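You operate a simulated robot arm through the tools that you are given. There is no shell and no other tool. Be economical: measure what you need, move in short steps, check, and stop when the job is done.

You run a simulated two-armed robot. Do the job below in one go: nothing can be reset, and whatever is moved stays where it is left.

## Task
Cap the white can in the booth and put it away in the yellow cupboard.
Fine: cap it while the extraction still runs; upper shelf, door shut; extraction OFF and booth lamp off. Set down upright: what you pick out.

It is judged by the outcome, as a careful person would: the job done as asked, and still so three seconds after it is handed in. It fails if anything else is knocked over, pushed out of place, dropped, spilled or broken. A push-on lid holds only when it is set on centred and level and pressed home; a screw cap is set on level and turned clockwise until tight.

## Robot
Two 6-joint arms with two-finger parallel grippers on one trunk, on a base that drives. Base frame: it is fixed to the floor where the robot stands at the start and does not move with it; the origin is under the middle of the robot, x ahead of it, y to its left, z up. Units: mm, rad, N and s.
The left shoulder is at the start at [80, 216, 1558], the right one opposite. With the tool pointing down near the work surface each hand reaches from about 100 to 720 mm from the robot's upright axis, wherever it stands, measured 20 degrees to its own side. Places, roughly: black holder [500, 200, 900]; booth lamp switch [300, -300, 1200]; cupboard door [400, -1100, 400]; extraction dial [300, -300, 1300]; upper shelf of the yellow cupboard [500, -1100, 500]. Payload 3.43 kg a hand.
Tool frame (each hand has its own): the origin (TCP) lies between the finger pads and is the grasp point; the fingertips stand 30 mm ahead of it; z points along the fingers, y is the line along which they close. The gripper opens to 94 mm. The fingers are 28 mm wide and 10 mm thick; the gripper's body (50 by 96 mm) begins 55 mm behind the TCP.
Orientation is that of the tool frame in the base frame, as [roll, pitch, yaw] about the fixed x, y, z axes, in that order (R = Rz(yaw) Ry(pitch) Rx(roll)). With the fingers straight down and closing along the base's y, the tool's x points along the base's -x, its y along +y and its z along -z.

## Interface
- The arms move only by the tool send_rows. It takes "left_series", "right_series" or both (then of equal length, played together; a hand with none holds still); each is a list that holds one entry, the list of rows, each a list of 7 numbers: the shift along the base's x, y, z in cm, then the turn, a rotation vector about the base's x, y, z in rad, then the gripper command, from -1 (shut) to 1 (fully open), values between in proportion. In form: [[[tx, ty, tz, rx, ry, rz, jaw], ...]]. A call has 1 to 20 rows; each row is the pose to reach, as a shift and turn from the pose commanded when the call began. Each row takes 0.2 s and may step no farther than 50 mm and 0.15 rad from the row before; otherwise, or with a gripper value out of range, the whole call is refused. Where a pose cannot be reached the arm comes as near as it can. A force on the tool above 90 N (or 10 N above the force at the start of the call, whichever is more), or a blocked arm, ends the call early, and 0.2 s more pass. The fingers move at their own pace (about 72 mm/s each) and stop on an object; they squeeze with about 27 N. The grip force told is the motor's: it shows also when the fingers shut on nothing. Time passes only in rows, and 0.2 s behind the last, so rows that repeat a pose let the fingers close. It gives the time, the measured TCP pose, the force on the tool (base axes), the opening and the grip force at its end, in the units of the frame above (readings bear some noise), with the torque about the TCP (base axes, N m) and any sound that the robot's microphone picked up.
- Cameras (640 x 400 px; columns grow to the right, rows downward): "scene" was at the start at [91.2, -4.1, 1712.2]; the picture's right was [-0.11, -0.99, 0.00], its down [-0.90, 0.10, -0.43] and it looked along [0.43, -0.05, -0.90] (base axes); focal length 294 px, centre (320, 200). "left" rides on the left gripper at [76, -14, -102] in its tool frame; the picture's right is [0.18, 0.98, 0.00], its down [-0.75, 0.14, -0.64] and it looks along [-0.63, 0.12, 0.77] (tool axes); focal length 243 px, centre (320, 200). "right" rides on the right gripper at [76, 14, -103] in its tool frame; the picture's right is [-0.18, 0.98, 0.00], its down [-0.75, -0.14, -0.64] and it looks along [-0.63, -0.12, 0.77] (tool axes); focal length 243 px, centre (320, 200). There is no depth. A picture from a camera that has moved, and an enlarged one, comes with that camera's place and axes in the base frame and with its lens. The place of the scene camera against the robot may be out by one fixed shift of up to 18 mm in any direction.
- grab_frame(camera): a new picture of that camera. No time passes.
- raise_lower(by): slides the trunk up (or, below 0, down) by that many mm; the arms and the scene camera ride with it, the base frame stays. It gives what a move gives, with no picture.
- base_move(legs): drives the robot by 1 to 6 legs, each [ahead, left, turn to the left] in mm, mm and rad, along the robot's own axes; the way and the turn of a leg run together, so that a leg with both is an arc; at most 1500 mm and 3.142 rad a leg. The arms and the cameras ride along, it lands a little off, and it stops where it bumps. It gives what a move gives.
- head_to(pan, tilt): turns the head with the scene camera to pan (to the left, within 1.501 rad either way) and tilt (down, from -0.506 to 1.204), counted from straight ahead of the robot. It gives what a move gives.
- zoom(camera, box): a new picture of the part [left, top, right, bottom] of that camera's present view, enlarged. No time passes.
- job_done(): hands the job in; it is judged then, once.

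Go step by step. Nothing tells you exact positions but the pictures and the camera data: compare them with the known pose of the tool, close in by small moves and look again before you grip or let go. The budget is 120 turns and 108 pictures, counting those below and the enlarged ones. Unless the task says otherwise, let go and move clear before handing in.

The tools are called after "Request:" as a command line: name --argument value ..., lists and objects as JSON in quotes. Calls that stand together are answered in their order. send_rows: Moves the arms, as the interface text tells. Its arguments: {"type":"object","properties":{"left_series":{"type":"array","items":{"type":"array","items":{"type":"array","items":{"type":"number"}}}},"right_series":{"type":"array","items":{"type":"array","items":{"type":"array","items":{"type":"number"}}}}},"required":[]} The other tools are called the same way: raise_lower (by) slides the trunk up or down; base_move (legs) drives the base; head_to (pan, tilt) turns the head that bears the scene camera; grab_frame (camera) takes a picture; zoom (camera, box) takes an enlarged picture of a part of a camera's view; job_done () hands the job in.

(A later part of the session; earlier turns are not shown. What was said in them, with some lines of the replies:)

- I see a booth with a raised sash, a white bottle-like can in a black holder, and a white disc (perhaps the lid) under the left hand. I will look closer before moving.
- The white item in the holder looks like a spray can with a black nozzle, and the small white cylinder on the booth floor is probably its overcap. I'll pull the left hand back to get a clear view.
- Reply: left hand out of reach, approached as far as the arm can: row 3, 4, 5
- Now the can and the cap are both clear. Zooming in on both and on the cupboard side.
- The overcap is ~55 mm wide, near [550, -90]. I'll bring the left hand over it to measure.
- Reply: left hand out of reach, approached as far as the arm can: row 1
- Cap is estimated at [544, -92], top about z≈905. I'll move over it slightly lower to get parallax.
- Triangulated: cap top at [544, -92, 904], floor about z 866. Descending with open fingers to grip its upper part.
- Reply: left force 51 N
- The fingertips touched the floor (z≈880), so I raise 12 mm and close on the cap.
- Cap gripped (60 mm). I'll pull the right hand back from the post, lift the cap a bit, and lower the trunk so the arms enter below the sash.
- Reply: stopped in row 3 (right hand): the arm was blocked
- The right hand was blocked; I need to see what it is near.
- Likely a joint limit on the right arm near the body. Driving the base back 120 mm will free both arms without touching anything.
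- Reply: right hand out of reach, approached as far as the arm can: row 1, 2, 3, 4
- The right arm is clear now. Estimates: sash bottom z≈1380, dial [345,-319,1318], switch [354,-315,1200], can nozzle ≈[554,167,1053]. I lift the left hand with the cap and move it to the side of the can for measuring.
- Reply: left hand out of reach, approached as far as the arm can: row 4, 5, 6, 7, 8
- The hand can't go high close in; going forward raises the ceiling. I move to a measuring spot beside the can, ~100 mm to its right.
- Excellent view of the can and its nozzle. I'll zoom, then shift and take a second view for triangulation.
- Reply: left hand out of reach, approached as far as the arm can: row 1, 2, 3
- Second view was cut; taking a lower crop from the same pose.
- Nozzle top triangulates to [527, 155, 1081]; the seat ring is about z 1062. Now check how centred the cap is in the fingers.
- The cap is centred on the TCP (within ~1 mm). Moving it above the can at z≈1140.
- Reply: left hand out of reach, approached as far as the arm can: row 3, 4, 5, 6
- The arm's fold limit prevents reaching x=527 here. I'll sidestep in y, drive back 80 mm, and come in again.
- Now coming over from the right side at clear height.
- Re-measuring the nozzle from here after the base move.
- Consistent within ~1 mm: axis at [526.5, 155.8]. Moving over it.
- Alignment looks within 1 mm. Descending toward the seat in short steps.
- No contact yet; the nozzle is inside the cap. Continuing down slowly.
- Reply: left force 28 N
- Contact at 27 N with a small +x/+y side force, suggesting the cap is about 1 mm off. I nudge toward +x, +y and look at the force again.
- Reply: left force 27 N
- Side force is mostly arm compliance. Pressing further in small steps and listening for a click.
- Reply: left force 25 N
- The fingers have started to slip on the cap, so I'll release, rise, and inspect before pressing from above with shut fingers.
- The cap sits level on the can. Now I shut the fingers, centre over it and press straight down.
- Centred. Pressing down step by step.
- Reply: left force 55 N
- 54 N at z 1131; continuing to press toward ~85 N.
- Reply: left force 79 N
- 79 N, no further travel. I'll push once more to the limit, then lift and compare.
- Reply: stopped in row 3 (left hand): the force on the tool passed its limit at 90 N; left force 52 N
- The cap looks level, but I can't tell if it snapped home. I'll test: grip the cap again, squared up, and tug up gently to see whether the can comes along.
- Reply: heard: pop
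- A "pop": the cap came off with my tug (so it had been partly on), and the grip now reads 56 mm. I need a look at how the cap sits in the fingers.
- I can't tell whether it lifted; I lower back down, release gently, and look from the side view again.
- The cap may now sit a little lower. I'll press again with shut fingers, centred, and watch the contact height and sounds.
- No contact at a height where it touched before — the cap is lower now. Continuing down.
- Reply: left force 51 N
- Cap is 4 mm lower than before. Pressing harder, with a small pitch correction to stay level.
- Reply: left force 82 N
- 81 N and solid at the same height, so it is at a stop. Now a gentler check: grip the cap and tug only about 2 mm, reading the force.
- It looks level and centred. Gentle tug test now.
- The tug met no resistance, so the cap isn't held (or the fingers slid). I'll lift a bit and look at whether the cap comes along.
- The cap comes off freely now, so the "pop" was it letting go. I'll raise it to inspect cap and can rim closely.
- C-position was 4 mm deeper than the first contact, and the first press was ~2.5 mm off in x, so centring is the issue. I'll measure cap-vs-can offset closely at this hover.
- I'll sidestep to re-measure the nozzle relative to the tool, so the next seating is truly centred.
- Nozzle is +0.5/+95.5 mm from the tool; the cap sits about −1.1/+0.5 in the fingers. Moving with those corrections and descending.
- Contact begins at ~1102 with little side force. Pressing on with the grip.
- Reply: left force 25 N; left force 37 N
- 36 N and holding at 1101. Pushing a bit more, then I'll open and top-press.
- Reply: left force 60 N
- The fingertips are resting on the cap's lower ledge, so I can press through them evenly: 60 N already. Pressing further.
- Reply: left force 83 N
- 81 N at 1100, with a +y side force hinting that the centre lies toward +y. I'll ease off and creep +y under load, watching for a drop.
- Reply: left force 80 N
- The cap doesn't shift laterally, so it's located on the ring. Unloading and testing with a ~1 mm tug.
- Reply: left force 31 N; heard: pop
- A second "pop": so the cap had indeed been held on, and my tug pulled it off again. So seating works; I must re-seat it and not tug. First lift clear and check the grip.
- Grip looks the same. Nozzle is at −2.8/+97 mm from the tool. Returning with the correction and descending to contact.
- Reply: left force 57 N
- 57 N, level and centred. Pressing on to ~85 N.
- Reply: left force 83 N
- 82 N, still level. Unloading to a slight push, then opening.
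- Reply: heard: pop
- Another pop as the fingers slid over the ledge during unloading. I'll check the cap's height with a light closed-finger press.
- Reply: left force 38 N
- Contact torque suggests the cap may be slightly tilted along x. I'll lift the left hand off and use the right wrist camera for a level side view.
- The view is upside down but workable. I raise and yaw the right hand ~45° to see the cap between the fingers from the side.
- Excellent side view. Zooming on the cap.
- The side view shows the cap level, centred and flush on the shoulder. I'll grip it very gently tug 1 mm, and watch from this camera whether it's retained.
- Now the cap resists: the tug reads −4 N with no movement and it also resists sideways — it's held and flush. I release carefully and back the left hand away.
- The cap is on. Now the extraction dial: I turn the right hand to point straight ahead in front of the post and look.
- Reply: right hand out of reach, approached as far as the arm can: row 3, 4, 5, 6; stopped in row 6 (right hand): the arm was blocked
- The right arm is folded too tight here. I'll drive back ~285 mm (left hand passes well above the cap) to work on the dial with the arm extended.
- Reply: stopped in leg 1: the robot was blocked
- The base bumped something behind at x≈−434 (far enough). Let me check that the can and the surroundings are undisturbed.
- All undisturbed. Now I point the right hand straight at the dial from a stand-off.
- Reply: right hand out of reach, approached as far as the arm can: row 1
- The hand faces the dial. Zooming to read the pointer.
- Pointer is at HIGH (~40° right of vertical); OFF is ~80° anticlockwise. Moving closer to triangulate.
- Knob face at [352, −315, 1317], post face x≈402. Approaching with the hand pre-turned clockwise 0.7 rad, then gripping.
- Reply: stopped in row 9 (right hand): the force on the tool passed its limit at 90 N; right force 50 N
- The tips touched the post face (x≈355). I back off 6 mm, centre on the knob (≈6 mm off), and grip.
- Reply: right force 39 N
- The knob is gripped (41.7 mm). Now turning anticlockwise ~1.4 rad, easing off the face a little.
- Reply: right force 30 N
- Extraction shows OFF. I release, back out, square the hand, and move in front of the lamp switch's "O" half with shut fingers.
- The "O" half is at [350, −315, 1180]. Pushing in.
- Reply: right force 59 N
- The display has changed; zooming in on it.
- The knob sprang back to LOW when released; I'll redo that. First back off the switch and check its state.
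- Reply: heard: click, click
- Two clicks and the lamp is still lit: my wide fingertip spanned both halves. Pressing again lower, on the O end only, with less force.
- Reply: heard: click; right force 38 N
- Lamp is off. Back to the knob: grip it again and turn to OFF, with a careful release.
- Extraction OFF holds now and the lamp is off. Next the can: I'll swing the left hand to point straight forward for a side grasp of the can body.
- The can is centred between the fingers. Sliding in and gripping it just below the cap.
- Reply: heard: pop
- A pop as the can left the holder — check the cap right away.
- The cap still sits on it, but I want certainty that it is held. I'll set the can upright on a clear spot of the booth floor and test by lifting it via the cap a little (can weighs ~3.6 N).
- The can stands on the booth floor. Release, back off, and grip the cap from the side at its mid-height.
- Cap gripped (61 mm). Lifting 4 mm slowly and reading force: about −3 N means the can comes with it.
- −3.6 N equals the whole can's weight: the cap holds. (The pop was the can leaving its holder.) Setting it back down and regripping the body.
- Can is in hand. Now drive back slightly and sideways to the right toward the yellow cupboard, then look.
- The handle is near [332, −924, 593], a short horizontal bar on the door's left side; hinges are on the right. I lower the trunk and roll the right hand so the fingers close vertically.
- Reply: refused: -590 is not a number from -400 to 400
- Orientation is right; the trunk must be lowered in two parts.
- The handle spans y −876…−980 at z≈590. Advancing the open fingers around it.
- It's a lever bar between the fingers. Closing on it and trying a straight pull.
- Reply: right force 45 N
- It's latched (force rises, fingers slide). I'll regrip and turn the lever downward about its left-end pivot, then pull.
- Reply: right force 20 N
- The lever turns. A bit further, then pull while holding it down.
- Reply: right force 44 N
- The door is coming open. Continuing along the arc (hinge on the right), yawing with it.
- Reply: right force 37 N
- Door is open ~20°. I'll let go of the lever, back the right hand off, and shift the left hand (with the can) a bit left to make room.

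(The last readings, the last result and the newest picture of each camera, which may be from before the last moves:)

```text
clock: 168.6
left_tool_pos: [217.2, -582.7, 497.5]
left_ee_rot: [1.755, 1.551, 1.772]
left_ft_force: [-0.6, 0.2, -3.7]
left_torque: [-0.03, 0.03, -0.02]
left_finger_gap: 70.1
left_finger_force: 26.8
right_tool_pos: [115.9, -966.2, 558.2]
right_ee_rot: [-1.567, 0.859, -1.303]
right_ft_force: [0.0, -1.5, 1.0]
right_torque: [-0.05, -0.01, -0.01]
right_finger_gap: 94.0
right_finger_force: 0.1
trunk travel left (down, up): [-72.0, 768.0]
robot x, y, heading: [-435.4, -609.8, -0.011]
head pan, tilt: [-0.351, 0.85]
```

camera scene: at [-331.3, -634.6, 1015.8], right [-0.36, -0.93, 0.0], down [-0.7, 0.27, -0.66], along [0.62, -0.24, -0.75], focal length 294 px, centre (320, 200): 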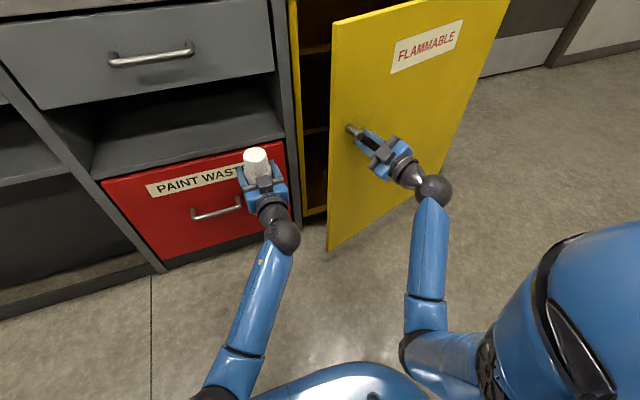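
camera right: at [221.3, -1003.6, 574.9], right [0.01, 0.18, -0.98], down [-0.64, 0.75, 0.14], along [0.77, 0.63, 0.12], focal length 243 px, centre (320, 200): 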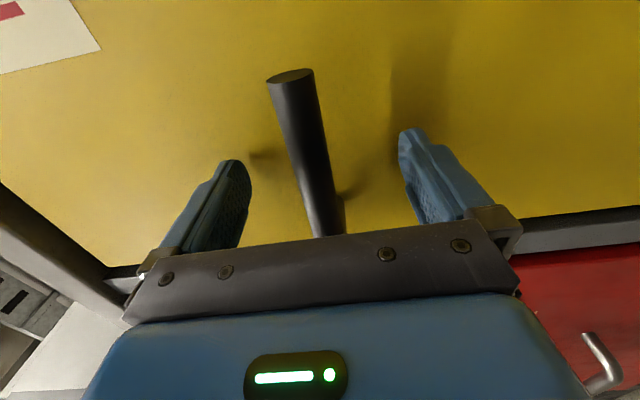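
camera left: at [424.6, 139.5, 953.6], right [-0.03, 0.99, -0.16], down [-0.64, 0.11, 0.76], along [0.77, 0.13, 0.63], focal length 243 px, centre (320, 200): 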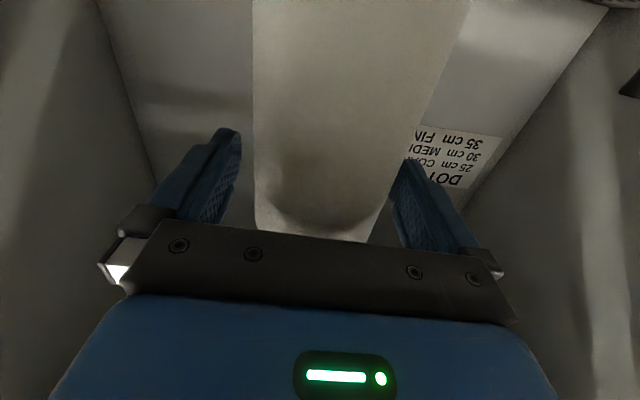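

Lowering the right hand (more arm room), squaring it, and passing left around the door's free edge.

Request:
send_rows --right_series '[[[-1, 0, -4, 0, 0, 0, 0], [-2, 0, -8, 0, 0, 0, -1], [-3, 0, -12, 0.1, 0.014, -0.037, -1], [-4, 1, -16, 0.2, 0.027, -0.074, -1], [-4.5, 4, -17, 0.3, 0.041, -0.11, -1], [-4.5, 8, -17, 0.4, 0.055, -0.147, -1], [-4.5, 12, -17, 0.5, 0.068, -0.183, -1], [-4.5, 16, -17, 0.6, 0.082, -0.22, -1], [-4.5, 20, -17, 0.705, 0.096, -0.258, -1], [-4.5, 20.5, -17, 0.705, 0.096, -0.258, -1], [-4.5, 20.5, -17, 0.705, 0.096, -0.258, -1]]]'

Request:
grab_frame --camera "scene"

```text
clock: 169.2
left_tool_pos: [217.3, -587.1, 498.6]
left_ee_rot: [1.764, 1.551, 1.774]
left_ft_force: [-1.1, -0.3, -3.5]
left_torque: [-0.01, -0.02, -0.02]
left_finger_gap: 69.9
left_finger_force: 27.0
right_tool_pos: [98.4, -979.8, 519.9]
right_ee_rot: [-1.461, 0.811, -1.261]
right_ft_force: [14.9, -24.7, 52.7]
right_torque: [-0.39, -0.77, 0.07]
right_finger_gap: 72.6
right_finger_force: 26.9
trunk travel left (down, up): [-72.0, 768.0]
robot x, y, heading: [-428.9, -608.8, -0.016]
head pan, tilt: [-0.351, 0.85]
stopped in row 3 (right hand): the force on the tool passed its limit at 131 N (the readings are from after the stop); the commanded pose is now the measured one
```

```text
8 pictures are left
camera scene: at [-330.4, -636.9, 1016.3], right [-0.36, -0.93, 0.0], down [-0.7, 0.27, -0.66], along [0.62, -0.24, -0.75], focal length 294 px, centre (320, 200)
```

scene: 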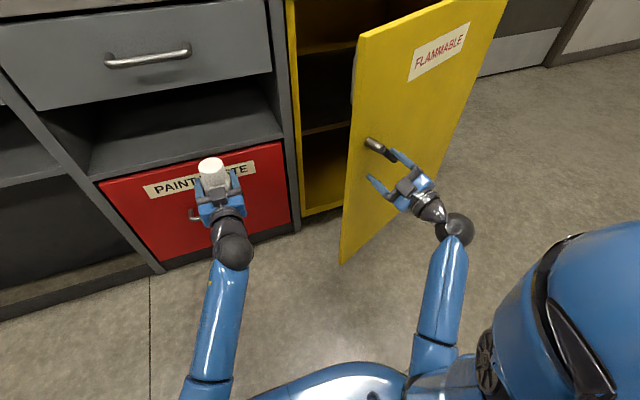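

The upper finger caught on the lever. I back the hand off upward and rearward first, then go round.

Request:
send_rows --right_series '[[[0, 0, 2, 0, 0, 0, 1], [-1, -0.3, 3.5, 0, 0, 0, 1], [-3, -0.8, 3.5, 0, 0, 0, 1], [-5, -1.3, 3.5, 0, 0, 0, 1], [-6.5, -1.7, 3.5, 0, 0, 0, 1], [-6.5, -1.7, 3.5, 0, 0, 0, 1]]]'

Request:
send_rows --right_series '[[[0, 0, -3, 0.1, 0.014, -0.037, -1], [0, 0, -7, 0.2, 0.027, -0.074, -1], [0, 1, -11, 0.3, 0.041, -0.11, -1], [0, 3, -14, 0.4, 0.055, -0.147, -1], [0, 6, -16, 0.5, 0.068, -0.183, -1], [0, 9, -16, 0.6, 0.082, -0.22, -1], [0, 12, -16, 0.7, 0.096, -0.258, -1], [0, 16, -16, 0.7, 0.096, -0.258, -1], [0, 20, -16, 0.7, 0.096, -0.258, -1], [0, 20, -16, 0.7, 0.096, -0.258, -1]]]'

```text
clock: 170.6
left_tool_pos: [219.0, -585.9, 498.9]
left_ee_rot: [1.765, 1.55, 1.779]
left_ft_force: [-0.3, 0.8, -3.2]
left_torque: [-0.02, 0.0, -0.03]
left_finger_gap: 70.2
left_finger_force: 27.2
right_tool_pos: [32.7, -991.2, 540.1]
right_ee_rot: [-1.497, 0.827, -1.278]
right_ft_force: [1.4, -0.4, -0.4]
right_torque: [0.0, 0.03, 0.01]
right_finger_gap: 94.2
right_finger_force: 0.1
trunk travel left (down, up): [-72.0, 768.0]
robot x, y, heading: [-431.3, -610.5, -0.02]
head pan, tilt: [-0.351, 0.85]
```

```text
clock: 172.8
left_tool_pos: [218.2, -587.0, 497.8]
left_ee_rot: [1.764, 1.549, 1.777]
left_ft_force: [0.7, 0.0, -3.6]
left_torque: [0.03, 0.0, 0.02]
left_finger_gap: 70.2
left_finger_force: 26.7
right_tool_pos: [32.2, -790.8, 379.6]
right_ee_rot: [-1.141, 1.53, -1.194]
right_ft_force: [0.1, -0.4, 0.6]
right_torque: [-0.03, -0.01, 0.02]
right_finger_gap: 0.0
right_finger_force: 27.4
right hand out of reach, approached as far as the arm can: row 8
trunk travel left (down, up): [-72.0, 768.0]
robot x, y, heading: [-436.5, -610.6, -0.018]
head pan, tilt: [-0.351, 0.85]
```

The right hand is past the door edge. Advance it inside and strafe the base right to push the door open.

Request:
send_rows --right_series '[[[4, 0.5, 0, 0, 0, 0, -1], [8, 0.5, 0, 0, 0, 0, -1], [12, 0.5, 0, 0, 0, 0, -1], [15, 0.5, 0, 0, 0, 0, -1], [15, 0.5, 0, 0, 0, 0, -1]]]'

Request:
base_move --legs '[[0, -240, 0]]'

Request:
grab_frame --camera "scene"

```text
clock: 174.0
left_tool_pos: [219.1, -585.9, 498.3]
left_ee_rot: [1.767, 1.55, 1.779]
left_ft_force: [-0.9, 0.3, -4.1]
left_torque: [0.01, 0.0, 0.0]
left_finger_gap: 70.0
left_finger_force: 26.4
right_tool_pos: [184.5, -786.5, 382.5]
right_ee_rot: [-1.126, 1.529, -1.183]
right_ft_force: [-0.1, 0.1, -0.3]
right_torque: [0.02, 0.0, -0.03]
right_finger_gap: 0.0
right_finger_force: 26.4
trunk travel left (down, up): [-72.0, 768.0]
robot x, y, heading: [-435.2, -615.5, -0.017]
head pan, tilt: [-0.351, 0.85]
```

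```text
clock: 175.1
left_tool_pos: [217.3, -654.9, 496.6]
left_ee_rot: [1.928, 1.549, 1.944]
left_ft_force: [-0.3, 0.2, -3.4]
left_torque: [-0.01, -0.01, 0.0]
left_finger_gap: 70.0
left_finger_force: 26.8
right_tool_pos: [180.5, -840.8, 382.1]
right_ee_rot: [-0.884, 1.536, -0.9]
right_ft_force: [0.0, 0.4, 1.2]
right_torque: [-0.01, 0.01, 0.02]
right_finger_gap: 0.0
right_finger_force: 27.2
trunk travel left (down, up): [-72.0, 768.0]
robot x, y, heading: [-432.9, -683.3, -0.014]
head pan, tilt: [-0.351, 0.85]
stopped in leg 1: the robot was blocked; the commanded pose is now the measured one
```

```text
7 pictures are left
camera scene: at [-329.7, -706.2, 1015.4], right [-0.36, -0.93, 0.0], down [-0.7, 0.27, -0.66], along [0.62, -0.24, -0.75], focal length 294 px, centre (320, 200)
```

scene: 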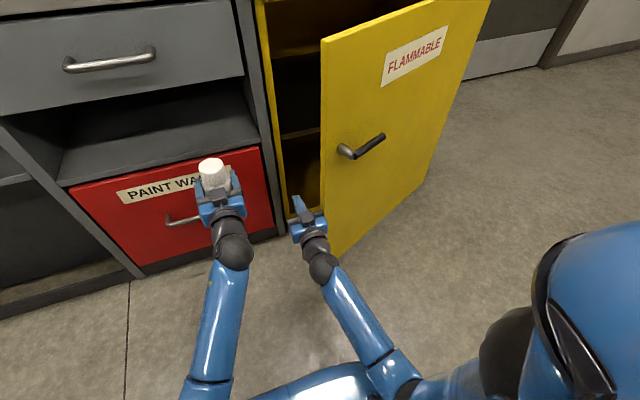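

The base stops on contact, so I'll push the door with the arm itself.

Request:
send_rows --right_series '[[[0, -2, 0, 0, 0, 0, -1], [0, -5, 0, 0, 0, 0, -1], [0, -8, 0, 0, 0, 0, -1], [0, -11, 0, 0, 0, 0, -1], [0, -14, 0, 0, 0, 0, -1], [0, -17, 0, 0, 0, 0, -1], [0, -20, 0, 0, 0, 0, -1], [0, -23, 0, 0, 0, 0, -1], [0, -26, 0, 0, 0, 0, -1], [0, -29, 0, 0, 0, 0, -1], [0, -32, 0, 0, 0, 0, -1], [0, -34, 0, 0, 0, 0, -1]]]'

```text
clock: 175.6
left_tool_pos: [214.8, -647.2, 495.3]
left_ee_rot: [1.946, 1.546, 1.972]
left_ft_force: [0.1, -0.1, -3.8]
left_torque: [0.0, -0.02, 0.0]
left_finger_gap: 70.2
left_finger_force: 27.1
right_tool_pos: [179.4, -839.7, 381.9]
right_ee_rot: [-0.527, 1.537, -0.5]
right_ft_force: [-4.3, 10.2, 3.0]
right_torque: [0.11, 0.23, -0.77]
right_finger_gap: 0.0
right_finger_force: 27.1
trunk travel left (down, up): [-72.0, 768.0]
robot x, y, heading: [-431.7, -678.7, -0.005]
head pan, tilt: [-0.351, 0.85]
stopped in row 2 (right hand): the force on the tool passed its limit at 116 N (the readings are from after the stop); the commanded pose is now the measured one
```

That was a sharp hit on the door edge; trying a slow steady push instead.

Request:
send_rows --right_series '[[[0, -0.3, 0, 0, 0, 0, -1], [0, -0.7, 0, 0, 0, 0, -1], [0, -1.2, 0, 0, 0, 0, -1], [0, -1.7, 0, 0, 0, 0, -1], [0, -2.2, 0, 0, 0, 0, -1], [0, -2.7, 0, 0, 0, 0, -1], [0, -3.2, 0, 0, 0, 0, -1], [0, -3.7, 0, 0, 0, 0, -1], [0, -4.2, 0, 0, 0, 0, -1]]]'

Request:
zoom --camera "scene" --box '[230, 100, 450, 300]'

```text
clock: 176.4
left_tool_pos: [214.5, -641.1, 495.8]
left_ee_rot: [1.953, 1.548, 1.989]
left_ft_force: [0.2, -0.9, -3.9]
left_torque: [0.0, -0.01, 0.02]
left_finger_gap: 70.1
left_finger_force: 26.7
right_tool_pos: [179.3, -837.9, 381.5]
right_ee_rot: [-0.373, 1.538, -0.323]
right_ft_force: [-3.6, 9.3, 2.7]
right_torque: [0.04, 0.22, -0.6]
right_finger_gap: 0.0
right_finger_force: 27.3
trunk travel left (down, up): [-72.0, 768.0]
robot x, y, heading: [-432.0, -676.4, 0.004]
head pan, tilt: [-0.351, 0.85]
stopped in row 4 (right hand): the force on the tool passed its limit at 96 N (the readings are from after the stop); the commanded pose is now the measured one
```

```text
2.00 times, centred on (340, 200) of scene
camera zoom: at [-331.2, -700.9, 1015.5], right [-0.34, -0.94, 0.0], down [-0.71, 0.26, -0.66], along [0.62, -0.23, -0.75], focal length 587 px, centre (280, 200)
```

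zoom: 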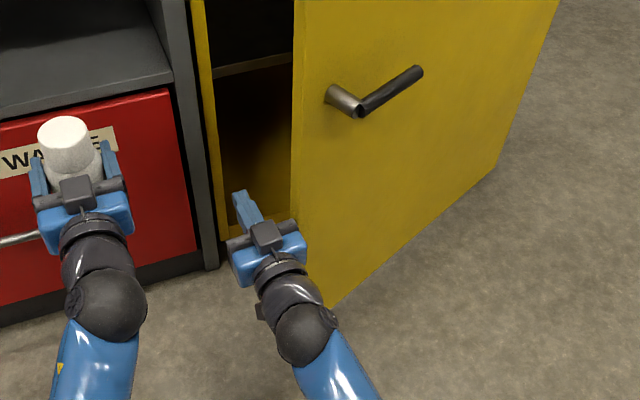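

Pushing on the edge jams. I'll move the left hand further away and hook the right fingers behind the door from the left, then pull outward.

Request:
send_rows --right_series '[[[0, 3, 0, 0, 0, 0, -1], [-0.5, 5.5, 0, 0, 0, -0.1, -1], [-1, 6, 0, 0, 0, -0.24, -1], [-1, 6, 0, 0, 0, -0.38, -1], [-1, 6, 0, 0, 0, -0.52, -1], [-1, 6, 0, 0, 0, -0.66, -1], [-1, 6, 0, 0, 0, -0.8, -1], [-1, 6, 0, 0, 0, -0.94, -1], [-1, 6, 0, 0, 0, -1.08, -1], [-1, 6, 0, 0, 0, -1.22, -1], [-1, 4, 0, 0, 0, -1.3, -1], [-1, 1, 0, 0, 0, -1.3, -1], [-1, -2, 0, 0, 0, -1.3, -1], [-1, -4, 0, 0, 0, -1.3, -1], [-1, -4, 0, 0, 0, -1.3, -1]]]' --left_series '[[[0, 4, 0, 0, 0, 0, -1], [0, 8, 0, 0, 0, 0, -1], [0, 12, 0, 0, 0, 0, -1], [0, 16, 0, 0, 0, 0, -1], [0, 20, 0, 0, 0, 0, -1], [0, 22, 0, 0, 0, 0, -1], [0, 22, 0, 0, 0, 0, -1], [0, 22, 0, 0, 0, 0, -1], [0, 22, 0, 0, 0, 0, -1], [0, 22, 0, 0, 0, 0, -1], [0, 22, 0, 0, 0, 0, -1], [0, 22, 0, 0, 0, 0, -1], [0, 22, 0, 0, 0, 0, -1], [0, 22, 0, 0, 0, 0, -1], [0, 22, 0, 0, 0, 0, -1]]]'

Request:
grab_frame --camera "scene"

```text
clock: 179.7
left_tool_pos: [215.2, -420.9, 496.8]
left_ee_rot: [1.893, 1.548, 1.925]
left_ft_force: [0.3, -0.9, -4.4]
left_torque: [-0.02, -0.01, -0.02]
left_finger_gap: 69.9
left_finger_force: 26.5
right_tool_pos: [168.6, -879.5, 380.6]
right_ee_rot: [-0.441, 1.539, -1.693]
right_ft_force: [1.1, -0.2, -0.1]
right_torque: [0.0, 0.02, 0.03]
right_finger_gap: 0.0
right_finger_force: 26.6
trunk travel left (down, up): [-72.0, 768.0]
robot x, y, heading: [-437.4, -676.4, -0.0]
head pan, tilt: [-0.351, 0.85]
```

```text
5 pictures are left
camera scene: at [-330.8, -700.5, 1015.5], right [-0.34, -0.94, 0.0], down [-0.71, 0.26, -0.66], along [0.62, -0.23, -0.75], focal length 294 px, centre (320, 200)
```

scene: 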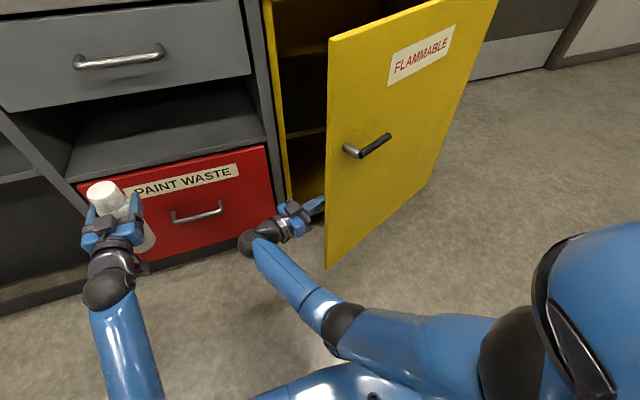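

Hooked behind the door. Sweeping it open along its arc.

Request:
send_rows --right_series '[[[-2, -0.8, 0, 0, 0, 0, -1], [-4, -1.7, 0, 0, 0, 0, -1], [-6.5, -3, 0, 0, 0, 0, -1], [-9, -4.5, 0, 0, 0, 0, -1], [-11.5, -6.2, 0, 0, 0, 0, -1], [-14, -8.2, 0, 0, 0, 0, -1], [-16.5, -10.4, 0, 0, 0, 0, -1], [-19, -12.9, 0, 0, 0, 0, -1], [-21.2, -15.5, 0, 0, 0, 0, -1], [-23.2, -18.3, 0, 0, 0, 0, -1], [-25, -21, 0, 0, 0, 0, -1], [-26.5, -23.5, 0, 0, 0, 0, -1], [-26.5, -23.5, 0, 0, 0, 0, -1]]]'

Request:
grab_frame --camera "scene"

```text
clock: 182.4
left_tool_pos: [214.3, -420.3, 498.0]
left_ee_rot: [1.887, 1.549, 1.919]
left_ft_force: [0.3, 0.8, -3.9]
left_torque: [0.01, -0.01, -0.06]
left_finger_gap: 70.0
left_finger_force: 26.7
right_tool_pos: [-95.7, -1116.7, 382.3]
right_ee_rot: [-0.424, 1.538, -1.677]
right_ft_force: [0.9, 0.7, 0.2]
right_torque: [-0.01, -0.03, 0.01]
right_finger_gap: 0.2
right_finger_force: 26.9
trunk travel left (down, up): [-72.0, 768.0]
robot x, y, heading: [-435.2, -675.9, 0.001]
head pan, tilt: [-0.351, 0.85]
```

```text
4 pictures are left
camera scene: at [-331.0, -700.6, 1015.5], right [-0.34, -0.94, 0.0], down [-0.71, 0.26, -0.66], along [0.62, -0.23, -0.75], focal length 294 px, centre (320, 200)
```

scene: 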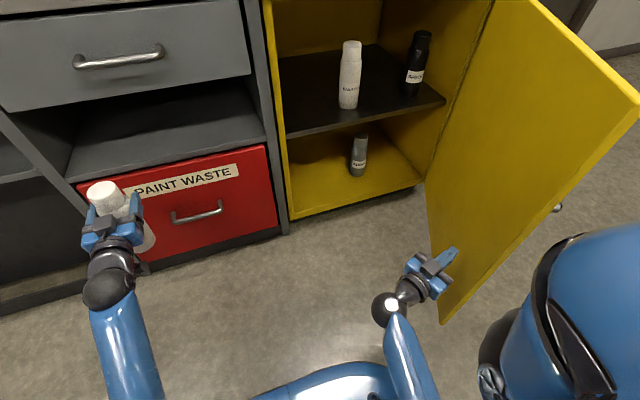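

The door is wide open; the upper shelf (z≈475) has free space at its left around y≈−955, left of the white can. I clear the right arm, raise the can, and strafe right.

Request:
send_rows --right_series '[[[1, 4, 0, 0, 0, 0, -1], [2, 8, 0, 0, 0, 0, -1], [3, 12, 0, 0, 0, 0, -1], [3.5, 16, 0, 0, 0, 0, -1], [3.5, 19, 0, 0, 0, 0, -1], [3.5, 21, 0, 0, 0, 0, -1], [3.5, 21, 0, 0, 0, 0, -1]]]' --left_series '[[[0, 0, 2, 0, 0, 0, -1], [0, 0, 5, 0, 0, 0, -1], [0, 0, 8, 0, 0, 0, -1], [0, -2, 11, 0, 0, 0, -1], [0, -5, 13.5, 0, 0, 0, -1], [0, -8, 14.5, 0, 0, 0, -1], [0, -8, 14.5, 0, 0, 0, -1]]]'

Request:
base_move --legs '[[0, -205, 0]]'

```text
clock: 184.1
left_tool_pos: [214.7, -501.9, 642.6]
left_ee_rot: [1.892, 1.549, 1.924]
left_ft_force: [0.1, 0.2, -3.8]
left_torque: [0.0, -0.04, 0.0]
left_finger_gap: 70.1
left_finger_force: 26.9
right_tool_pos: [-63.4, -902.5, 380.1]
right_ee_rot: [-0.457, 1.539, -1.709]
right_ft_force: [-0.7, 0.1, 0.2]
right_torque: [-0.07, 0.0, -0.03]
right_finger_gap: 0.0
right_finger_force: 27.4
trunk travel left (down, up): [-72.0, 768.0]
robot x, y, heading: [-438.5, -676.8, 0.001]
head pan, tilt: [-0.351, 0.85]
```

```text
clock: 185.7
left_tool_pos: [215.2, -705.9, 643.2]
left_ee_rot: [1.88, 1.548, 1.909]
left_ft_force: [0.6, 0.3, -3.2]
left_torque: [-0.01, 0.02, -0.03]
left_finger_gap: 70.1
left_finger_force: 26.9
right_tool_pos: [-63.1, -1108.6, 379.5]
right_ee_rot: [-0.446, 1.539, -1.701]
right_ft_force: [-0.2, -0.6, 0.3]
right_torque: [0.01, 0.01, 0.01]
right_finger_gap: 0.0
right_finger_force: 26.8
trunk travel left (down, up): [-72.0, 768.0]
robot x, y, heading: [-433.1, -882.9, 0.002]
head pan, tilt: [-0.351, 0.85]
```

Now move the left hand across to y≈−955 in front of the opening, and take a look.

Request:
send_rows --left_series '[[[0, -4, 0, 0, 0, 0, -1], [0, -8, 0, 0, 0, 0, -1], [0, -12, 0, 0, 0, 0, -1], [0, -16, 0, 0, 0, 0, -1], [0, -20, 0, 0, 0, 0, -1], [0, -24, 0, 0, 0, 0, -1], [1, -24.9, 0, 0, 0, 0, -1], [4, -24.9, 0, 0, 0, 0, -1], [7, -24.9, 0, 0, 0, 0, -1], [7, -24.9, 0, 0, 0, 0, -1]]]'

Request:
grab_frame --camera "scene"

```text
clock: 187.9
left_tool_pos: [286.0, -953.9, 642.6]
left_ee_rot: [1.894, 1.547, 1.92]
left_ft_force: [-1.1, -0.4, -3.7]
left_torque: [-0.01, 0.0, 0.02]
left_finger_gap: 70.1
left_finger_force: 26.8
right_tool_pos: [-62.5, -1106.3, 379.3]
right_ee_rot: [-0.448, 1.539, -1.702]
right_ft_force: [-0.1, 0.6, 0.6]
right_torque: [-0.02, -0.03, 0.01]
right_finger_gap: 0.0
right_finger_force: 27.4
trunk travel left (down, up): [-72.0, 768.0]
robot x, y, heading: [-437.4, -882.7, 0.002]
head pan, tilt: [-0.351, 0.85]
```

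```text
3 pictures are left
camera scene: at [-330.8, -904.7, 1015.5], right [-0.34, -0.94, 0.0], down [-0.71, 0.26, -0.66], along [0.62, -0.23, -0.75], focal length 294 px, centre (320, 200)
```

scene: 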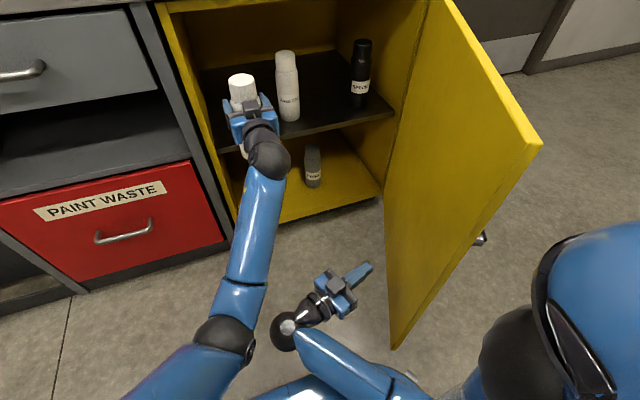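

Clear lane: left wall at y≈−848, neighbour can edge at ≈−1052. Advancing over the shelf, then lowering carefully.

Request:
send_rows --left_series '[[[1, 0, 1, 0, 0, 0, -1], [4, 0, 1, 0, 0, 0, -1], [7, 0, 1, 0, 0, 0, -1], [10, 0, 1, 0, 0, 0, -1], [13, 0, 1, 0, 0, 0, -1], [15, 0, 1, 0, 0, 0, -1], [16.6, 0, 1, 0, 0, 0, -1], [16.6, 0, 0, 0, 0, 0, -1], [16.6, 0, -0.7, 0, 0, 0, -1], [16.6, 0, -0.7, 0, 0, 0, -1]]]'

Request:
send_rows --left_series '[[[0, 0, -0.3, 0, 0, 0, -1], [0, 0, -0.6, 0, 0, 0, -1], [0, 0, -0.9, 0, 0, 0, -1], [0, 0, -0.9, 0, 0, 0, -1]]]'

```text
clock: 190.1
left_tool_pos: [453.0, -953.5, 636.1]
left_ee_rot: [1.89, 1.547, 1.919]
left_ft_force: [0.0, -0.1, -4.4]
left_torque: [-0.01, -0.01, -0.01]
left_finger_gap: 69.9
left_finger_force: 26.8
right_tool_pos: [-62.9, -1106.2, 380.1]
right_ee_rot: [-0.454, 1.539, -1.708]
right_ft_force: [-0.4, 0.0, -0.4]
right_torque: [-0.04, -0.01, 0.01]
right_finger_gap: 0.0
right_finger_force: 26.9
trunk travel left (down, up): [-72.0, 768.0]
robot x, y, heading: [-435.7, -880.6, -0.001]
head pan, tilt: [-0.351, 0.85]
```

```text
clock: 191.1
left_tool_pos: [451.5, -954.7, 626.9]
left_ee_rot: [1.891, 1.547, 1.919]
left_ft_force: [0.1, 0.1, -3.8]
left_torque: [0.01, -0.03, 0.01]
left_finger_gap: 70.0
left_finger_force: 27.1
right_tool_pos: [-62.7, -1107.3, 380.9]
right_ee_rot: [-0.453, 1.54, -1.706]
right_ft_force: [0.8, -0.5, 0.1]
right_torque: [-0.02, 0.01, 0.0]
right_finger_gap: 0.0
right_finger_force: 26.8
trunk travel left (down, up): [-72.0, 768.0]
robot x, y, heading: [-435.7, -882.0, 0.002]
head pan, tilt: [-0.351, 0.85]
```

Request:
send_rows --left_series '[[[0, 0, -0.3, 0, 0, 0, -1], [0, 0, -0.6, 0, 0, 0, -1], [0, 0, -0.9, 0, 0, 0, -1], [0, 0, -0.9, 0, 0, 0, -1]]]'

```text
clock: 192.1
left_tool_pos: [451.1, -954.4, 616.7]
left_ee_rot: [1.892, 1.548, 1.922]
left_ft_force: [0.5, -0.3, -3.1]
left_torque: [0.02, -0.02, 0.01]
left_finger_gap: 69.8
left_finger_force: 27.1
right_tool_pos: [-63.2, -1108.0, 380.4]
right_ee_rot: [-0.454, 1.541, -1.707]
right_ft_force: [0.4, 0.1, -0.4]
right_torque: [-0.02, -0.04, -0.01]
right_finger_gap: 0.0
right_finger_force: 26.9
trunk travel left (down, up): [-72.0, 768.0]
robot x, y, heading: [-435.4, -878.8, -0.005]
head pan, tilt: [-0.351, 0.85]
```

Request:
send_rows --left_series '[[[0, 0, -0.3, 0, 0, 0, -1], [0, 0, -0.6, 0, 0, 0, -1], [0, 0, -0.9, 0, 0, 0, -1], [0, 0, -1.1, 0, 0, 0, -1], [0, 0, -1.1, 0, 0, 0, -1]]]'

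```text
clock: 193.3
left_tool_pos: [451.3, -954.9, 607.0]
left_ee_rot: [1.902, 1.547, 1.933]
left_ft_force: [0.0, 0.0, -4.3]
left_torque: [-0.02, 0.0, -0.01]
left_finger_gap: 70.1
left_finger_force: 27.0
right_tool_pos: [-63.2, -1107.9, 379.2]
right_ee_rot: [-0.454, 1.54, -1.708]
right_ft_force: [-0.2, -0.2, 1.2]
right_torque: [0.02, 0.02, 0.01]
right_finger_gap: 0.1
right_finger_force: 26.7
trunk travel left (down, up): [-72.0, 768.0]
robot x, y, heading: [-434.0, -880.1, -0.003]
head pan, tilt: [-0.351, 0.85]
```

Request:
send_rows --left_series '[[[0, 0, -0.3, 0, 0, 0, -1], [0, 0, -0.6, 0, 0, 0, -1], [0, 0, -0.9, 0, 0, 0, -1], [0, 0, -1.2, 0, 0, 0, -1], [0, 0, -1.2, 0, 0, 0, -1]]]'

```text
clock: 194.5
left_tool_pos: [450.8, -954.5, 595.0]
left_ee_rot: [1.892, 1.548, 1.921]
left_ft_force: [0.4, -0.3, -3.0]
left_torque: [-0.05, -0.06, 0.01]
left_finger_gap: 70.3
left_finger_force: 27.4
right_tool_pos: [-62.4, -1107.6, 379.7]
right_ee_rot: [-0.451, 1.54, -1.704]
right_ft_force: [0.9, 0.0, 0.3]
right_torque: [0.01, -0.02, 0.02]
right_finger_gap: 0.0
right_finger_force: 26.7
trunk travel left (down, up): [-72.0, 768.0]
robot x, y, heading: [-435.3, -881.7, 0.001]
head pan, tilt: [-0.351, 0.85]
```

Still no contact, so the shelf is lower and its front edge further back than thought; I raise slightly, go 5 cm deeper, and continue down.

Request:
send_rows --left_series '[[[0, 0, 0.6, 0, 0, 0, -1], [2.5, 0, 0.6, 0, 0, 0, -1], [5, 0, 0.6, 0, 0, 0, -1], [5, 0, 0, 0, 0, 0, -1], [5, 0, -0.4, 0, 0, 0, -1], [5, 0, -0.8, 0, 0, 0, -1], [5, 0, -1.2, 0, 0, 0, -1], [5, 0, -1.2, 0, 0, 0, -1]]]'

Request:
zoom --camera "scene" --box '[180, 40, 400, 220]'

```text
clock: 196.3
left_tool_pos: [453.1, -949.5, 603.4]
left_ee_rot: [1.901, 1.549, 1.929]
left_ft_force: [0.4, 0.1, -3.7]
left_torque: [-0.01, 0.01, -0.03]
left_finger_gap: 70.1
left_finger_force: 26.8
left hand out of reach, approached as far as the arm can: row 2, 3, 4, 5, 6, 7, 8
right_tool_pos: [-62.5, -1107.2, 379.5]
right_ee_rot: [-0.454, 1.54, -1.707]
right_ft_force: [1.5, 0.5, -0.5]
right_torque: [0.04, 0.03, 0.02]
right_finger_gap: 0.0
right_finger_force: 27.5
trunk travel left (down, up): [-72.0, 768.0]
robot x, y, heading: [-434.9, -877.5, 0.001]
head pan, tilt: [-0.351, 0.85]
```

```text
2.22 times, centred on (290, 130) of scene
camera zoom: at [-330.7, -904.7, 1015.4], right [-0.34, -0.94, 0.0], down [-0.71, 0.26, -0.66], along [0.62, -0.23, -0.75], focal length 652 px, centre (387, 356)
```

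zoom: 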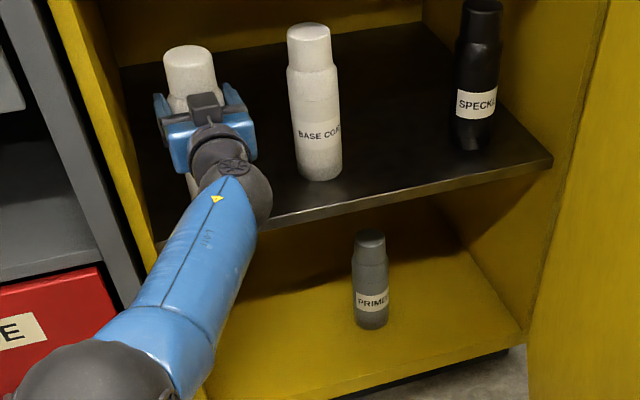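

Shelf height is ≈450 with its front edge near x≈428. I drive the base 60 mm forward so the can stands well inside.

Request:
base_move --legs '[[60, 0, 0]]'

Request:
send_rows --left_series '[[[0, 0, -0.3, 0, 0, 0, -1], [0, 0, -0.6, 0, 0, 0, -1], [0, 0, -0.9, 0, 0, 0, -1], [0, 0, -1.2, 0, 0, 0, -1], [0, 0, -1.2, 0, 0, 0, -1]]]'

```text
clock: 197.2
left_tool_pos: [513.5, -949.8, 601.1]
left_ee_rot: [1.95, 1.546, 1.979]
left_ft_force: [0.6, -0.4, -4.3]
left_torque: [-0.01, -0.01, 0.05]
left_finger_gap: 69.9
left_finger_force: 27.1
right_tool_pos: [-2.6, -1107.0, 378.7]
right_ee_rot: [-0.485, 1.54, -1.737]
right_ft_force: [-0.3, 1.0, 0.4]
right_torque: [-0.01, -0.01, -0.03]
right_finger_gap: 0.0
right_finger_force: 27.0
trunk travel left (down, up): [-72.0, 768.0]
robot x, y, heading: [-376.7, -880.5, 0.001]
head pan, tilt: [-0.351, 0.85]
```

```text
clock: 198.4
left_tool_pos: [511.6, -948.8, 595.7]
left_ee_rot: [1.748, 1.55, 1.776]
left_ft_force: [2.1, 2.1, 7.1]
left_torque: [-0.17, -0.2, 0.05]
left_finger_gap: 69.9
left_finger_force: 27.1
left hand out of reach, approached as far as the arm can: row 4
right_tool_pos: [-3.2, -1107.8, 381.1]
right_ee_rot: [-0.402, 1.539, -1.655]
right_ft_force: [0.3, -0.3, -0.6]
right_torque: [0.01, -0.02, -0.01]
right_finger_gap: 0.0
right_finger_force: 26.9
trunk travel left (down, up): [-72.0, 768.0]
robot x, y, heading: [-377.3, -879.6, 0.001]
head pan, tilt: [-0.351, 0.85]
```

The can stands on the shelf (contact felt). Opening and withdrawing straight back.

Request:
send_rows --left_series '[[[0, 0, 0, 0, 0, 0, -0.2], [0, 0, 0, 0, 0, 0, 0.3], [0, 0, 0, 0, 0, 0, 1], [0, 0, 0, 0, 0, 0, 1], [-2, 0, 0, 0, 0, 0, 1], [-5, 0, 0, 0, 0, 0, 1], [-9, 0, 0, 0, 0, 0, 1], [-13, 0, 0, 0, 0, 0, 1], [-17, 0, 0, 0, 0, 0, 1], [-21, 0, 0, 0, 0, 0, 1], [-25, 2, 0, 0, 0, 0, 1], [-28, 5, 0, 0, 0, 0, 1], [-28, 5, 0, 0, 0, 0, 1]]]'

Request:
zoom --camera "scene" --box '[140, 20, 480, 340]'

```text
clock: 201.2
left_tool_pos: [471.7, -1000.7, 558.8]
left_ee_rot: [1.899, 1.548, 1.927]
left_ft_force: [-0.1, 0.3, 0.5]
left_torque: [-0.04, -0.02, 0.0]
left_finger_gap: 94.1
left_finger_force: 0.1
left hand out of reach, approached as far as the arm can: row 5, 6, 7, 8, 9, 10, 11, 12, 13
right_tool_pos: [-3.3, -1107.9, 380.3]
right_ee_rot: [-0.436, 1.54, -1.69]
right_ft_force: [-0.5, 0.6, -0.5]
right_torque: [-0.03, 0.01, 0.01]
right_finger_gap: 0.0
right_finger_force: 26.8
trunk travel left (down, up): [-72.0, 768.0]
robot x, y, heading: [-376.5, -882.9, 0.003]
head pan, tilt: [-0.351, 0.85]
```

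```text
1.25 times, centred on (310, 180) of scene
camera zoom: at [-271.7, -904.6, 1015.5], right [-0.34, -0.94, 0.0], down [-0.71, 0.26, -0.66], along [0.62, -0.23, -0.75], focal length 367 px, centre (332, 225)
5 turns are left
```

zoom: 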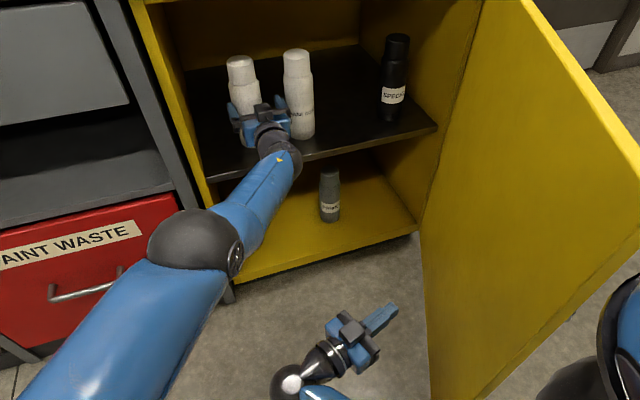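

The can stands on the shelf. With few turns left: drive back so the hand clears the cans, withdraw the left hand, strafe left, and bring the open right hand to the door's free edge to swing it shut.

Request:
base_move --legs '[[-54, 0, 0]]'

Request:
send_rows --left_series '[[[-1, 2.5, 1, 0, 0, 0, 1], [-2, 4.6, 3, 0, 0, 0, 1], [-5, 4.6, 5, 0, 0, 0, 1], [-9, 4.6, 6, 0, 0, 0, 1], [-13, 4.6, 6, 0, 0, 0, 1], [-17, 4.6, 6, 0, 0, 0, 1], [-20, 5, 6, 0, 0, 0, 1], [-20, 9, 6, 0, 0, 0, 1], [-20, 13, 6, 0, 0, 0, 1], [-20, 17, 6, 0, 0, 0, 1], [-20, 21, 6, 0, 0, 0, 1], [-20, 25, 6, 0, 0, 0, 1], [-20, 29, 6, 0, 0, 0, 1], [-20, 33, 6, 0, 0, 0, 1], [-20, 37, 6, 0, 0, 0, 1], [-20, 41, 6, 0, 0, 0, 1], [-20, 45, 6, 0, 0, 0, 1], [-20, 48, 6, 0, 0, 0, 1]]]'

Request:
base_move --legs '[[0, 205, 0]]'

Request:
send_rows --right_series '[[[-2.7, -2.5, -0.6, 0, 0, 0.11, 1], [-5.4, -5, -1.2, 0, 0, 0.22, 1], [-8.1, -7.6, -1.9, 0, 0, 0.33, 1], [-10.8, -10.1, -2.5, 0, 0, 0.43, 1], [-13.5, -12.7, -3.1, 0, 0, 0.54, 1], [-16.2, -15.2, -3.7, 0, 0, 0.65, 1], [-18.9, -17.8, -4.4, 0, 0, 0.76, 1], [-21.6, -20.3, -5, 0, 0, 0.86, 1], [-21.6, -20.3, -5, 0, 0, 0.86, 1]]]'

Request:
grab_frame --camera "scene"

```text
clock: 202.2
left_tool_pos: [418.0, -1000.0, 561.1]
left_ee_rot: [1.838, 1.548, 1.868]
left_ft_force: [-0.2, -0.2, 0.7]
left_torque: [-0.04, 0.0, 0.0]
left_finger_gap: 93.8
left_finger_force: 0.1
right_tool_pos: [-57.6, -1108.1, 381.0]
right_ee_rot: [-0.408, 1.539, -1.66]
right_ft_force: [0.8, -0.5, -0.1]
right_torque: [0.01, 0.02, -0.01]
right_finger_gap: 0.0
right_finger_force: 26.8
trunk travel left (down, up): [-72.0, 768.0]
robot x, y, heading: [-429.6, -878.2, 0.001]
head pan, tilt: [-0.351, 0.85]
```

```text
clock: 205.8
left_tool_pos: [467.7, -913.1, 546.1]
left_ee_rot: [2.352, 1.567, 2.304]
left_ft_force: [-3.7, -22.9, 5.4]
left_torque: [0.25, 0.27, 1.67]
left_finger_gap: 80.9
left_finger_force: 0.0
left hand out of reach, approached as far as the arm can: row 1, 2, 3, 4, 5, 6, 7, 8, 9, 10, 11, 12, 13, 14, 15, 16, 17, 18
right_tool_pos: [-61.9, -1114.6, 380.0]
right_ee_rot: [-0.434, 1.539, -1.702]
right_ft_force: [0.2, 1.3, 0.1]
right_torque: [0.01, -0.02, 0.02]
right_finger_gap: 0.0
right_finger_force: 26.6
trunk travel left (down, up): [-72.0, 768.0]
robot x, y, heading: [-432.0, -882.3, -0.013]
head pan, tilt: [-0.351, 0.85]
stopped in row 18 (left hand): the force on the tool passed its limit at 190 N (the readings are from after the stop); the commanded pose is now the measured one
```

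```text
clock: 206.7
left_tool_pos: [464.9, -918.0, 544.1]
left_ee_rot: [-3.069, 1.564, 3.135]
left_ft_force: [3.2, -11.8, -1.5]
left_torque: [-0.13, -0.06, 0.55]
left_finger_gap: 87.2
left_finger_force: 0.0
right_tool_pos: [-62.8, -1100.2, 379.2]
right_ee_rot: [-0.486, 1.539, -1.767]
right_ft_force: [0.4, 0.1, -0.7]
right_torque: [0.0, 0.0, -0.03]
right_finger_gap: 0.0
right_finger_force: 27.2
trunk travel left (down, up): [-72.0, 768.0]
robot x, y, heading: [-429.2, -864.8, -0.025]
head pan, tilt: [-0.351, 0.85]
stopped in leg 1: the robot was blocked; the commanded pose is now the measured one
```

```text
clock: 207.7
left_tool_pos: [464.4, -918.7, 544.8]
left_ee_rot: [-3.086, 1.564, 3.113]
left_ft_force: [-1.7, -7.9, 0.7]
left_torque: [0.08, 0.09, 0.61]
left_finger_gap: 89.1
left_finger_force: 0.0
right_tool_pos: [-162.2, -1194.5, 367.9]
right_ee_rot: [0.474, 1.518, -0.396]
right_ft_force: [2.7, -9.4, 11.4]
right_torque: [0.13, 0.64, 0.54]
right_finger_gap: 94.1
right_finger_force: 0.1
trunk travel left (down, up): [-72.0, 768.0]
robot x, y, heading: [-430.5, -862.8, -0.026]
head pan, tilt: [-0.351, 0.85]
stopped in row 4 (right hand): the force on the tool passed its limit at 118 N (the readings are from after the stop); the commanded pose is now the measured one
```

```text
0 pictures are left
camera scene: at [-327.1, -892.3, 1015.5], right [-0.37, -0.93, 0.0], down [-0.7, 0.28, -0.66], along [0.61, -0.24, -0.75], focal length 294 px, centre (320, 200)
4 turns are left
```

scene: 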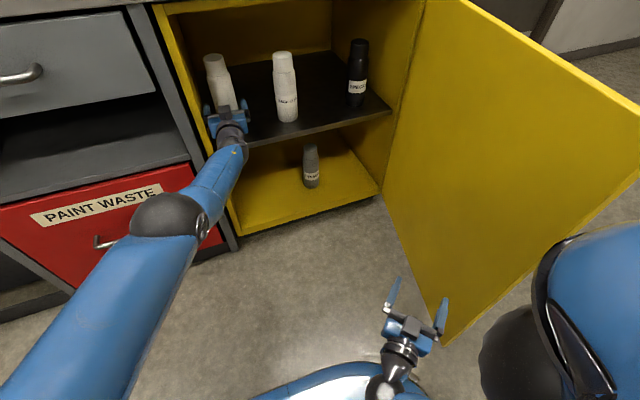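

The left arm is stretched out and the door is wide; I'll back the base straight out (there may be more room behind here), and square the right hand toward the door edge.

Request:
base_move --legs '[[-260, 0, 0.02]]'

Request:
send_rows --right_series '[[[0, -1.5, 0, 0, 0, 0.1, 1], [0, -3, 0, 0, 0, 0.2, 1], [0, -4.5, 0, 0, 0, 0.3, 1], [0, -6, 0, 0, 0, 0.4, 1], [0, -7.5, 0, 0, 0, 0.5, 1], [0, -9, 0, 0, 0, 0.6, 1], [0, -10.5, 0, 0, 0, 0.7, 1], [0, -12, 0, 0, 0, 0.78, 1], [0, -12, 0, 0, 0, 0.78, 1]]]'

```text
clock: 209.6
left_tool_pos: [207.0, -891.9, 545.2]
left_ee_rot: [-2.892, 1.565, -2.949]
left_ft_force: [0.9, -0.4, 0.8]
left_torque: [-0.02, 0.01, -0.03]
left_finger_gap: 93.9
left_finger_force: 0.1
right_tool_pos: [-411.6, -1182.7, 367.1]
right_ee_rot: [0.475, 1.519, -0.373]
right_ft_force: [19.2, -11.1, 19.7]
right_torque: [0.85, -0.34, -1.01]
right_finger_gap: 94.3
right_finger_force: 0.1
trunk travel left (down, up): [-72.0, 768.0]
robot x, y, heading: [-688.2, -865.2, -0.009]
head pan, tilt: [-0.351, 0.85]
```

```text
clock: 211.6
left_tool_pos: [207.6, -892.4, 546.6]
left_ee_rot: [-2.946, 1.563, -3.003]
left_ft_force: [0.3, 0.0, 0.9]
left_torque: [-0.02, -0.01, 0.03]
left_finger_gap: 94.1
left_finger_force: 0.0
right_tool_pos: [-384.9, -1193.0, 339.4]
right_ee_rot: [2.734, 1.492, 2.19]
right_ft_force: [0.0, -0.6, 0.5]
right_torque: [0.0, 0.02, -0.04]
right_finger_gap: 93.9
right_finger_force: 0.1
right hand out of reach, approached as far as the arm can: row 2, 3, 4, 5, 6, 7, 8, 9
trunk travel left (down, up): [-72.0, 768.0]
robot x, y, heading: [-693.1, -859.9, 0.004]
head pan, tilt: [-0.351, 0.85]
3 turns are left
```

The left hand is now out with the can left inside and the base has room behind. I'll use the left arm as a pusher: back out, go round the door's edge to its outer side, and sweep it toward closed.

Request:
raise_lower --by -50

Request:
base_move --legs '[[-520, 0, 0], [0, -640, 0], [290, 0, 0], [0, 515, 0]]'

```text
clock: 212.5
left_tool_pos: [204.6, -891.0, 498.7]
left_ee_rot: [-2.123, 1.567, -2.18]
left_ft_force: [-0.2, -0.3, 0.9]
left_torque: [0.02, 0.02, -0.03]
left_finger_gap: 93.9
left_finger_force: 0.0
right_tool_pos: [-383.7, -1193.7, 301.0]
right_ee_rot: [2.516, 1.515, 1.967]
right_ft_force: [-0.7, -0.3, 0.3]
right_torque: [-0.02, 0.01, -0.01]
right_finger_gap: 93.9
right_finger_force: 0.1
trunk travel left (down, up): [-22.0, 818.0]
robot x, y, heading: [-687.1, -861.5, -0.004]
head pan, tilt: [-0.351, 0.85]
```

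```text
clock: 215.3
left_tool_pos: [-192.4, -918.1, 494.1]
left_ee_rot: [-2.734, 1.565, -2.816]
left_ft_force: [-0.4, -0.8, 0.7]
left_torque: [-0.05, -0.06, 0.0]
left_finger_gap: 94.0
left_finger_force: 0.2
right_tool_pos: [-786.8, -1205.8, 303.1]
right_ee_rot: [2.322, 1.514, 1.756]
right_ft_force: [-0.3, -0.2, -0.1]
right_torque: [-0.02, -0.01, 0.02]
right_finger_gap: 94.1
right_finger_force: 0.0
trunk travel left (down, up): [-22.0, 818.0]
robot x, y, heading: [-1084.7, -867.4, -0.025]
head pan, tilt: [-0.351, 0.85]
stopped in leg 1: the robot was blocked; the commanded pose is now the measured one
2 turns are left
```

Not enough room straight back, so I'll swing the arm around the door edge by turning the base, then sweep the door closed along its arc.

Request:
base_move --legs '[[0, 0, -0.48], [168, -307, 0], [0, 0, 0.5], [150, 150, 0], [200, 120, 0], [175, 40, 0]]'

```text
clock: 223.9
left_tool_pos: [310.3, -953.8, 493.7]
left_ee_rot: [-2.952, 1.566, -3.006]
left_ft_force: [-0.3, 0.0, 0.3]
left_torque: [-0.02, 0.01, -0.02]
left_finger_gap: 94.0
left_finger_force: 0.1
right_tool_pos: [-276.7, -1253.6, 301.0]
right_ee_rot: [2.371, 1.511, 1.825]
right_ft_force: [-0.2, -0.7, 0.7]
right_torque: [0.01, -0.01, 0.0]
right_finger_gap: 93.8
right_finger_force: 0.0
trunk travel left (down, up): [-22.0, 818.0]
robot x, y, heading: [-583.9, -921.3, -0.005]
head pan, tilt: [-0.351, 0.85]
stopped in leg 6: the force on the tool passed its limit at 113 N (the readings are from after the stop); the commanded pose is now the measured one
1 turns are left
```

The sweep reached the front, and a firm contact stopped it there, so the door should be almost shut. I'll press once more, back away, and hand in.

Request:
base_move --legs '[[60, 0, 0]]'

Request:
base_move --legs '[[40, 0, 0]]'

Request:
base_move --legs '[[-200, 0, 0]]'

Request:
job_done

```text
clock: 224.7
left_tool_pos: [312.7, -954.4, 492.9]
left_ee_rot: [1.493, 1.568, 1.447]
left_ft_force: [-23.2, 0.9, 10.5]
left_torque: [0.5, -0.3, 1.36]
left_finger_gap: 93.9
left_finger_force: 0.1
right_tool_pos: [-271.7, -1251.8, 301.7]
right_ee_rot: [2.336, 1.511, 1.794]
right_ft_force: [-0.3, -0.3, 0.4]
right_torque: [-0.01, 0.0, 0.03]
right_finger_gap: 94.1
right_finger_force: 0.1
trunk travel left (down, up): [-22.0, 818.0]
robot x, y, heading: [-579.9, -916.8, -0.001]
head pan, tilt: [-0.351, 0.85]
stopped in leg 1: the force on the tool passed its limit at 112 N (the readings are from after the stop); the commanded pose is now the measured one
```

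```text
clock: 225.4
left_tool_pos: [312.3, -953.5, 492.9]
left_ee_rot: [0.986, 1.562, 0.947]
left_ft_force: [-28.9, 3.4, 11.9]
left_torque: [0.69, -0.23, 1.69]
left_finger_gap: 93.8
left_finger_force: 0.0
right_tool_pos: [-269.5, -1251.0, 301.1]
right_ee_rot: [2.328, 1.51, 1.789]
right_ft_force: [-0.2, 0.0, -0.3]
right_torque: [0.02, 0.01, 0.0]
right_finger_gap: 93.7
right_finger_force: 0.0
trunk travel left (down, up): [-22.0, 818.0]
robot x, y, heading: [-574.2, -920.6, -0.004]
head pan, tilt: [-0.351, 0.85]
stopped in leg 1: the force on the tool passed its limit at 112 N (the readings are from after the stop); the commanded pose is now the measured one
```

```text
clock: 227.0
left_tool_pos: [115.3, -952.7, 487.8]
left_ee_rot: [2.132, 1.565, 2.091]
left_ft_force: [0.6, -0.2, 0.0]
left_torque: [-0.01, -0.05, 0.01]
left_finger_gap: 94.2
left_finger_force: 0.1
right_tool_pos: [-466.5, -1251.2, 301.7]
right_ee_rot: [2.388, 1.511, 1.847]
right_ft_force: [1.1, -0.2, -0.1]
right_torque: [0.0, -0.01, 0.0]
right_finger_gap: 94.2
right_finger_force: 0.0
trunk travel left (down, up): [-22.0, 818.0]
robot x, y, heading: [-775.7, -919.8, 0.0]
head pan, tilt: [-0.351, 0.85]
```

```text
The job is handed in.
```

I've handed the job in. The can is capped and on the upper shelf of the yellow cupboard, with the extraction OFF and the booth lamp off. I pushed the door until it stopped hard against the cupboard, but I had no pictures left to confirm it latched.

- **Cap:** I put it on while the extraction was still running. It came off several times while I was working on it. In the last test, lifting by the cap lifted the whole can.
- **Extraction:** the dial slipped back to LOW after my first turn, so I turned it again. The display then read OFF.
- **Shelf:** my left hand knocked around in the cupboard while backing out and may have shifted the can. In my last picture the can and the others on the shelf were upright. The left hand was still inside after that, and I didn't see the shelf again.
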